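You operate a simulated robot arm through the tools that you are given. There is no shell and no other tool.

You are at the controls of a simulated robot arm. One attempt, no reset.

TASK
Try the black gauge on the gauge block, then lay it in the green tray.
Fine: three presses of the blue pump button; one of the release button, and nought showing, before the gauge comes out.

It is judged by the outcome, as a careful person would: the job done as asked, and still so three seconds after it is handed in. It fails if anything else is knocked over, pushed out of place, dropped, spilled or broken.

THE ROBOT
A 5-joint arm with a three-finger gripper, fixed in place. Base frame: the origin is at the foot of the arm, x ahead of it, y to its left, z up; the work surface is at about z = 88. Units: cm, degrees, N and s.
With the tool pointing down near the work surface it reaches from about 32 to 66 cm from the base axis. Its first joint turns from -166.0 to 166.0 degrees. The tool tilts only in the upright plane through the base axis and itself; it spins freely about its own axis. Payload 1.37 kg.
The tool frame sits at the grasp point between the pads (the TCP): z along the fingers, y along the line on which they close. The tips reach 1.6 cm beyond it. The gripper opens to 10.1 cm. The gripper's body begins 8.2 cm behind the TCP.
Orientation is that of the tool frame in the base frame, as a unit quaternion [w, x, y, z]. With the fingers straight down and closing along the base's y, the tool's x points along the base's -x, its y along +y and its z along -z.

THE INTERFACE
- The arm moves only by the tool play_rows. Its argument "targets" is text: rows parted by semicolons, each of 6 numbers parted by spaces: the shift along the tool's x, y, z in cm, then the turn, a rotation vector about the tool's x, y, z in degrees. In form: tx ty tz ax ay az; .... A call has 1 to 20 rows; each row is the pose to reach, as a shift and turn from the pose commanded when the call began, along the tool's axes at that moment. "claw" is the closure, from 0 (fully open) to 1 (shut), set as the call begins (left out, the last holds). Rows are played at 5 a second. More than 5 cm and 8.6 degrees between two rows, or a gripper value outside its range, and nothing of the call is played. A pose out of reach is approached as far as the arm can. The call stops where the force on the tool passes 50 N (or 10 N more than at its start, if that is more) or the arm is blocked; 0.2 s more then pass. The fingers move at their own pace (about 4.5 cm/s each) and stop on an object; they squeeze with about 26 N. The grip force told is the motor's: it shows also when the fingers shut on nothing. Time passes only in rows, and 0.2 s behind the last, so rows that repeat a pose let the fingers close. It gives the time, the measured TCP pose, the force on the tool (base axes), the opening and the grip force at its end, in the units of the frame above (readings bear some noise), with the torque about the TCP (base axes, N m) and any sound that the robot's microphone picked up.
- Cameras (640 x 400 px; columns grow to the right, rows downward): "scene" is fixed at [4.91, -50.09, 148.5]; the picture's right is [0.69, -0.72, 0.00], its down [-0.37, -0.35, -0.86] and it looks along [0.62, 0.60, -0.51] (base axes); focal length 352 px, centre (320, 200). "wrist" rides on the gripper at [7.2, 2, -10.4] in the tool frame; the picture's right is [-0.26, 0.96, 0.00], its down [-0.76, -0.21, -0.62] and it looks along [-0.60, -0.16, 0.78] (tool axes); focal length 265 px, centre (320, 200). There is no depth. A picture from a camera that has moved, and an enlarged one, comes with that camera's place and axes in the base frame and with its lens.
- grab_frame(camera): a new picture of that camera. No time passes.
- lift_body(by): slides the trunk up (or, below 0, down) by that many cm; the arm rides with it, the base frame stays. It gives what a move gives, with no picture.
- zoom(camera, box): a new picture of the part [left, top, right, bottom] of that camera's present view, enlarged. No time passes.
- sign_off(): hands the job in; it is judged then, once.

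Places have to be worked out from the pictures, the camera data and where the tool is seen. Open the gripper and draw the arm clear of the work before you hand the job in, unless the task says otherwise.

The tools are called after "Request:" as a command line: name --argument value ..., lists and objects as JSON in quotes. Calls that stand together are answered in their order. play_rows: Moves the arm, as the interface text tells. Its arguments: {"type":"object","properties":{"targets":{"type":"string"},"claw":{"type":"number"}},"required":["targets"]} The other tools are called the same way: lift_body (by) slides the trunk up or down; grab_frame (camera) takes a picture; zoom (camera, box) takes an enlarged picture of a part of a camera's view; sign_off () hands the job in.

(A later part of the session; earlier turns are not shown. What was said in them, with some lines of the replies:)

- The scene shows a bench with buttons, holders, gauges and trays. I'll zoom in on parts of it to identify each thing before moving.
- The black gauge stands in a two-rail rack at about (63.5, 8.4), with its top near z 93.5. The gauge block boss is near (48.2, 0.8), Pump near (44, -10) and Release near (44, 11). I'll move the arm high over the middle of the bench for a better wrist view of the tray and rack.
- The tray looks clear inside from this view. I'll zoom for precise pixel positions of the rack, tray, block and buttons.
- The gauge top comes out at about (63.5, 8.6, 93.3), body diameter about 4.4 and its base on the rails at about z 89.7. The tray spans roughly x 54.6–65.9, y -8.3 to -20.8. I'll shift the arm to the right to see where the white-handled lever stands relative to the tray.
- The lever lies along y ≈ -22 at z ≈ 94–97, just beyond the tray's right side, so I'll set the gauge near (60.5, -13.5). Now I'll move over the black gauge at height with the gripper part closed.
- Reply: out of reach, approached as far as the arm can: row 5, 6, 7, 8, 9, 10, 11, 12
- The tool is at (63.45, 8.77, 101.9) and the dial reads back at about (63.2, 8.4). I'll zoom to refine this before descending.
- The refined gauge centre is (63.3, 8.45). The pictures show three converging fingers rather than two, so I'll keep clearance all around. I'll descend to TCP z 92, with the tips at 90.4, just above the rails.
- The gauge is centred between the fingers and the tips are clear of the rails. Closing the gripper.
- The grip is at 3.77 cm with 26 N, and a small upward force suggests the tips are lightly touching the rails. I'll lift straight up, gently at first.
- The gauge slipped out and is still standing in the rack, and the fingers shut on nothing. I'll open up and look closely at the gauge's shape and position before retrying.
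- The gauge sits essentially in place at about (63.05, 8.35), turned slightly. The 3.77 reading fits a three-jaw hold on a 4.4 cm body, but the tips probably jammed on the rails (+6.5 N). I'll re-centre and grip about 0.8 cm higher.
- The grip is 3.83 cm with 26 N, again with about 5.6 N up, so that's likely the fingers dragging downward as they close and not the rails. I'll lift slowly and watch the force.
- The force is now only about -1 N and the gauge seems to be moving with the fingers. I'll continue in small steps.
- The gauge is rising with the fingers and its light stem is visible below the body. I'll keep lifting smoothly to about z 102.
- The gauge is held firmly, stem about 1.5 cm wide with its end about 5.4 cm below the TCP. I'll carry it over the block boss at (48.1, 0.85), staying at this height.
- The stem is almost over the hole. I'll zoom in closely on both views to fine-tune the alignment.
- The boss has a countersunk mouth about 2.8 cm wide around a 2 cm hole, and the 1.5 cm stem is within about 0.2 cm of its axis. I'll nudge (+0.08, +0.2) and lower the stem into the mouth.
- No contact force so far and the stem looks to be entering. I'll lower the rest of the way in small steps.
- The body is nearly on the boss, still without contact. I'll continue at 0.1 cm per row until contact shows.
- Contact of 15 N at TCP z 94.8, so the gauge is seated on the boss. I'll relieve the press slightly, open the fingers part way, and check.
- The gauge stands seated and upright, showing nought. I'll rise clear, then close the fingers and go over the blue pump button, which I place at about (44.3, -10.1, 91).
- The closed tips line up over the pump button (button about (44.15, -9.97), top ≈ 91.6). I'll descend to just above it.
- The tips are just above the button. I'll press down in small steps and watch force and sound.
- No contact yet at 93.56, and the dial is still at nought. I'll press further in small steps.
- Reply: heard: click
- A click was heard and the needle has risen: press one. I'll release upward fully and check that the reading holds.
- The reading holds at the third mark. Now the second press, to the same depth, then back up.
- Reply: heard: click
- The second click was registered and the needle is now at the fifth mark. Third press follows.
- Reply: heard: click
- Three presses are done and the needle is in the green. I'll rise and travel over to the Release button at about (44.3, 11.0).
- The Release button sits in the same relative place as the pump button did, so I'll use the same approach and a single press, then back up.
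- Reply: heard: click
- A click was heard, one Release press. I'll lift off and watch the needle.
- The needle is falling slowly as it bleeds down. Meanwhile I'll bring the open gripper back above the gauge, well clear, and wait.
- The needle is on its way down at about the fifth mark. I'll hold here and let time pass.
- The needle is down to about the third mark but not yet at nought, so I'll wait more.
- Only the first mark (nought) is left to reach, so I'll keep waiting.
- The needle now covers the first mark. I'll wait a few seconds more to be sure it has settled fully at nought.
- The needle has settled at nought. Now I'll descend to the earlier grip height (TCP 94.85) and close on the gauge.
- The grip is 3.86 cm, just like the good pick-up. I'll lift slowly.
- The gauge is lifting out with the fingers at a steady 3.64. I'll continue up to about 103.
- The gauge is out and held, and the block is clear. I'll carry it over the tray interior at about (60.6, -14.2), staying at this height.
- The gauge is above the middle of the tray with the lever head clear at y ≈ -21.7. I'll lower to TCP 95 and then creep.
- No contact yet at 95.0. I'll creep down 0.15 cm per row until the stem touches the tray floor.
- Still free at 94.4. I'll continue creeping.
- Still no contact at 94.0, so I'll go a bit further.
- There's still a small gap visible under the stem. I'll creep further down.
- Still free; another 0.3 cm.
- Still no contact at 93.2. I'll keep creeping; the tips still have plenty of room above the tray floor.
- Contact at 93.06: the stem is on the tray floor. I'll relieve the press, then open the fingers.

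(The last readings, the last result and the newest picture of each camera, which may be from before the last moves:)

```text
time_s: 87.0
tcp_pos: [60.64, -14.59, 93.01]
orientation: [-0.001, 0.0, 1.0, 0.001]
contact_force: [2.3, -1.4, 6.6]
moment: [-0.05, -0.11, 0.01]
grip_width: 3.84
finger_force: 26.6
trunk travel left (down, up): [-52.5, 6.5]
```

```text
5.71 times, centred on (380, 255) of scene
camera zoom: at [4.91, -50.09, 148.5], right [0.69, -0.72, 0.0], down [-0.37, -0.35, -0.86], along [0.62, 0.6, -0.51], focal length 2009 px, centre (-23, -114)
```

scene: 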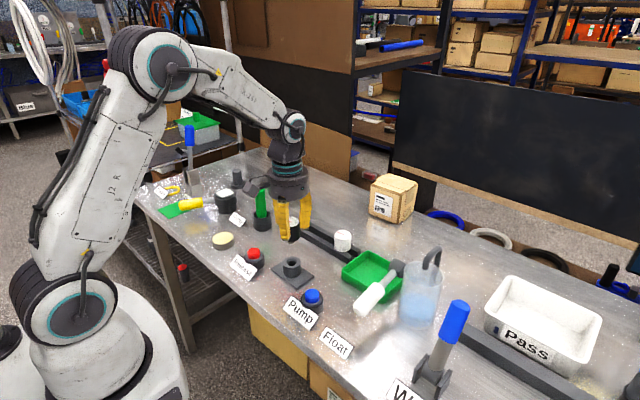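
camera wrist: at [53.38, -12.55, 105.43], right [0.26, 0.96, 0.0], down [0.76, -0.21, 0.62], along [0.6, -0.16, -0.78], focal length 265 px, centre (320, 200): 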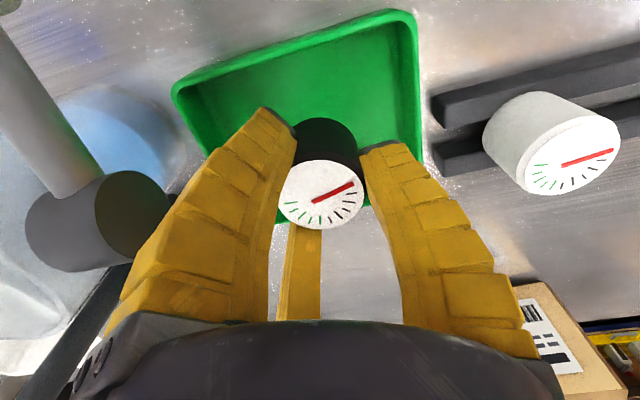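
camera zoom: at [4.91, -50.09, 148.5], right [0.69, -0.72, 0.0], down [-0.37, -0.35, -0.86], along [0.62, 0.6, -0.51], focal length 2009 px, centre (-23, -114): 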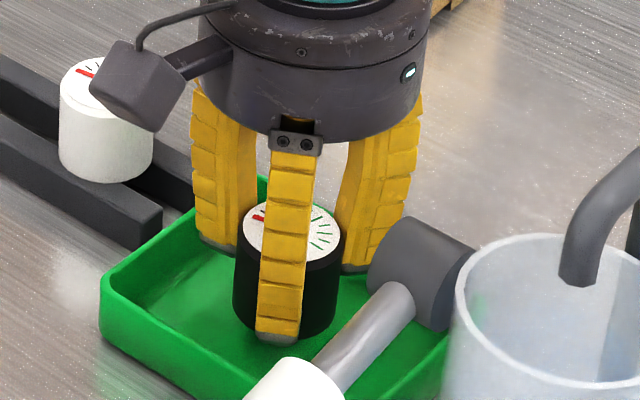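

The stem is down and the gauge upright. I'll open part way (to about 6 cm) so the fingers stay clear of the tray walls and lever.

Request:
play_rows --targets "0 0 0 0 0 0; 0 0 0 0 0 0; 0 0 0 0 0 0; 0 0 0 0 0 0" --claw 0.42

Request:
grab_frame --camera "wrist"

Request:
zoom --camera "scene" --box '[340, 220, 420, 290]'

```text
time_s: 88.0
tcp_pos: [60.73, -14.67, 93.0]
orientation: [0.0, -0.001, 1.0, 0.001]
contact_force: [-0.8, -0.2, -0.3]
moment: [0.07, 0.01, -0.02]
grip_width: 6.22
finger_force: 2.2
trunk travel left (down, up): [-52.5, 6.5]
```

```text
taken
camera wrist: at [53.43, -12.63, 103.45], right [0.26, 0.96, 0.0], down [0.76, -0.21, 0.62], along [0.6, -0.16, -0.78], focal length 265 px, centre (320, 200)
```

wrist: 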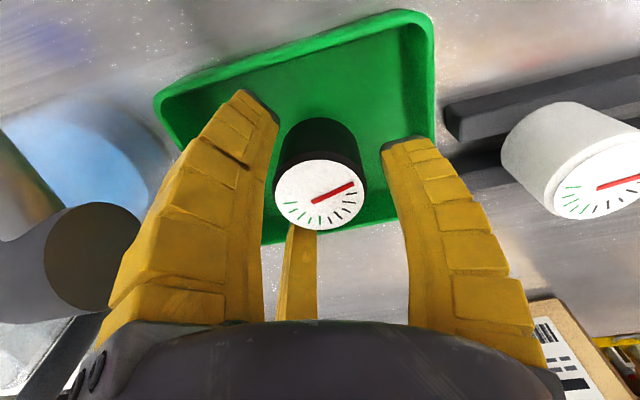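

```text
5.71 times, centred on (380, 255) of scene
camera zoom: at [4.91, -50.09, 148.5], right [0.69, -0.72, 0.0], down [-0.37, -0.35, -0.86], along [0.62, 0.6, -0.51], focal length 2009 px, centre (-23, -114)
```

zoom: 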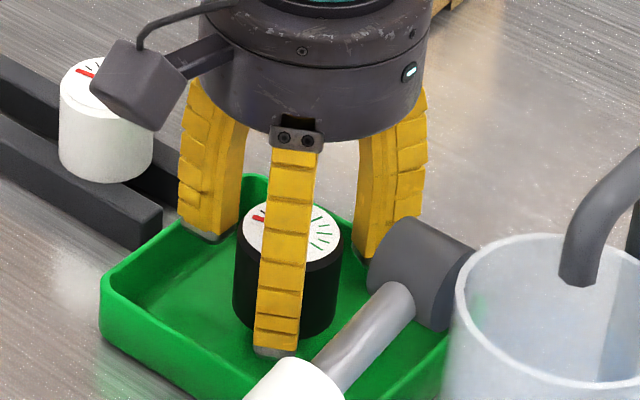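

The gauge stands by itself in the tray with the fingers clear of it. I'll rise straight up slowly, then draw back.

Request:
play_rows --targets "0 0 -0.5 0 0 0; 0 0 -1.2 0 0 0; 0 0 -2 0 0 0; 0 0 -3 0 0 0; 0 0 -4.5 0 0 0; 0 0 -6.5 0 0 0; 0 0 -9 0 0 0; 0 0 -10 0 0 0; 0 0 -10 0 0 0"

Request:
zoom --camera "scene" --box '[320, 210, 440, 310]'

Request:
grab_frame --camera "wrist"

```text
time_s: 90.0
tcp_pos: [60.62, -14.6, 103.02]
orientation: [0.0, 0.0, 1.0, 0.0]
contact_force: [0.1, 0.2, 0.9]
moment: [0.04, 0.0, 0.0]
grip_width: 6.22
finger_force: 2.9
trunk travel left (down, up): [-52.5, 6.5]
```

```text
4.00 times, centred on (380, 260) of scene
camera zoom: at [4.91, -50.09, 148.5], right [0.69, -0.72, 0.0], down [-0.37, -0.35, -0.86], along [0.62, 0.6, -0.51], focal length 1406 px, centre (80, -40)
```

zoom: 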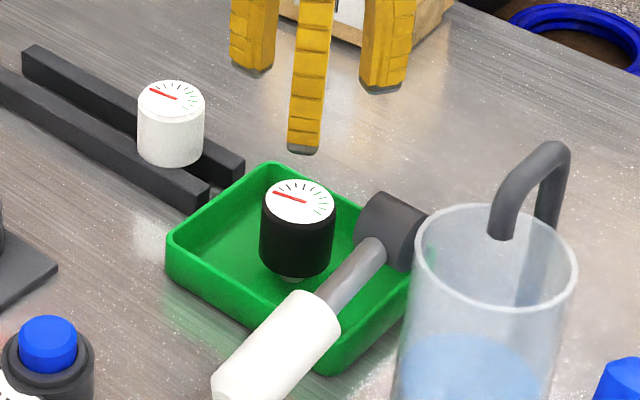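

```text
taken
camera wrist: at [53.38, -12.68, 113.44], right [0.26, 0.96, 0.0], down [0.76, -0.21, 0.62], along [0.6, -0.16, -0.78], focal length 265 px, centre (320, 200)
```

wrist: 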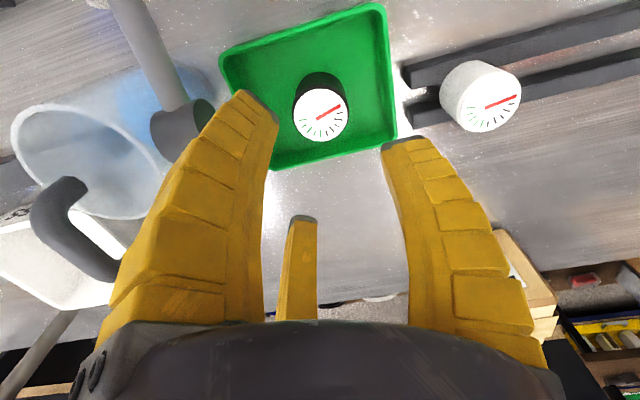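

The gauge stands steady in the green tray and everything else is in place. I'll draw the arm back and up, opening the gripper fully.

Request:
play_rows --targets "2 1 -2.5 0 0 0; 4.5 2.5 -5 0 0 0; 7 4 -7.5 0 0 0; 9.5 6 -10 0 0 0; 12 8 -12.5 0 0 0; 14.5 10.5 -15 0 0 0; 17 13 -17 0 0 0; 19.5 15.5 -18.5 0 0 0; 22 18 -20 0 0 0; 23.5 20 -20 0 0 0; 23.5 20 -20 0 0 0" --claw 0

Request:
grab_frame --camera "scene"

Request:
zoom --camera "scene" --box '[220, 200, 420, 325]'

```text
time_s: 92.4
tcp_pos: [36.95, 5.32, 123.24]
orientation: [0.0, 0.0, 1.0, 0.0]
contact_force: [-0.5, -0.7, -0.2]
moment: [0.0, -0.01, 0.01]
grip_width: 10.07
finger_force: 0.0
trunk travel left (down, up): [-52.5, 6.5]
```

```text
taken
```

scene: 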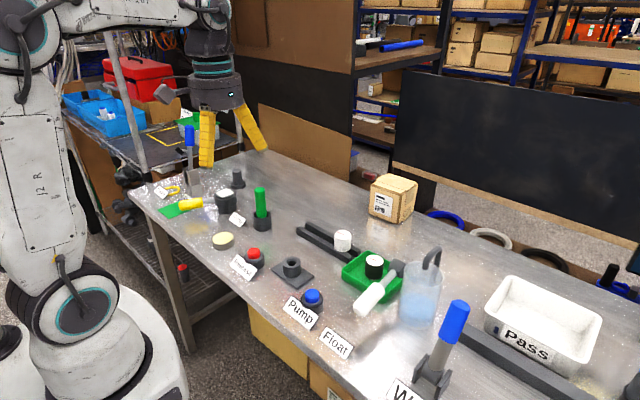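

```text
3.20 times, centred on (320, 262) of scene
camera zoom: at [4.91, -50.09, 148.5], right [0.69, -0.72, 0.0], down [-0.37, -0.35, -0.86], along [0.62, 0.6, -0.51], focal length 1125 px, centre (320, 0)
```

zoom: 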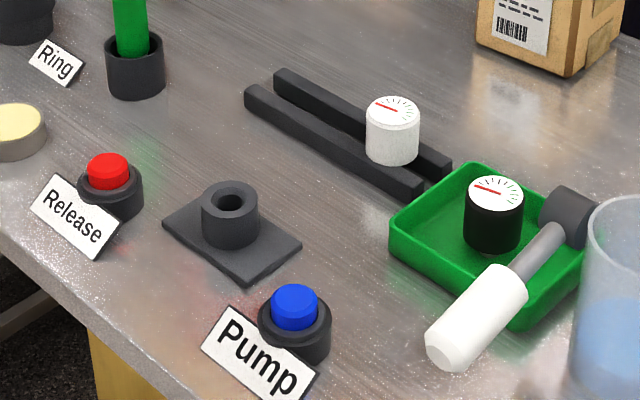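

The black gauge is at rest in the green tray and everything else is in its starting place. The gripper is open and the arm is clear, so I'm handing the job in.

Request:
sign_off

```text
The job is handed in.
```

The black gauge was tried on the gauge block and is now in the green tray, and I've handed the job in.

- **Pump:** I pressed the blue button three times and heard a click each time. The needle climbed with each press and ended in the green.
- **Release:** I pressed it once, with a click. The needle then fell slowly, and I waited until it had settled at nought before taking the gauge out.
- **Tray:** The gauge is standing upright on its stem rather than lying on its side. It looked steady in the last pictures.

My first attempt to lift the gauge from its rack slipped. It stayed upright there, turned slightly and moved about 2 mm, and the second grip held. The last pictures show the other things on the bench where they began. The gripper is open and the arm is clear of the work.
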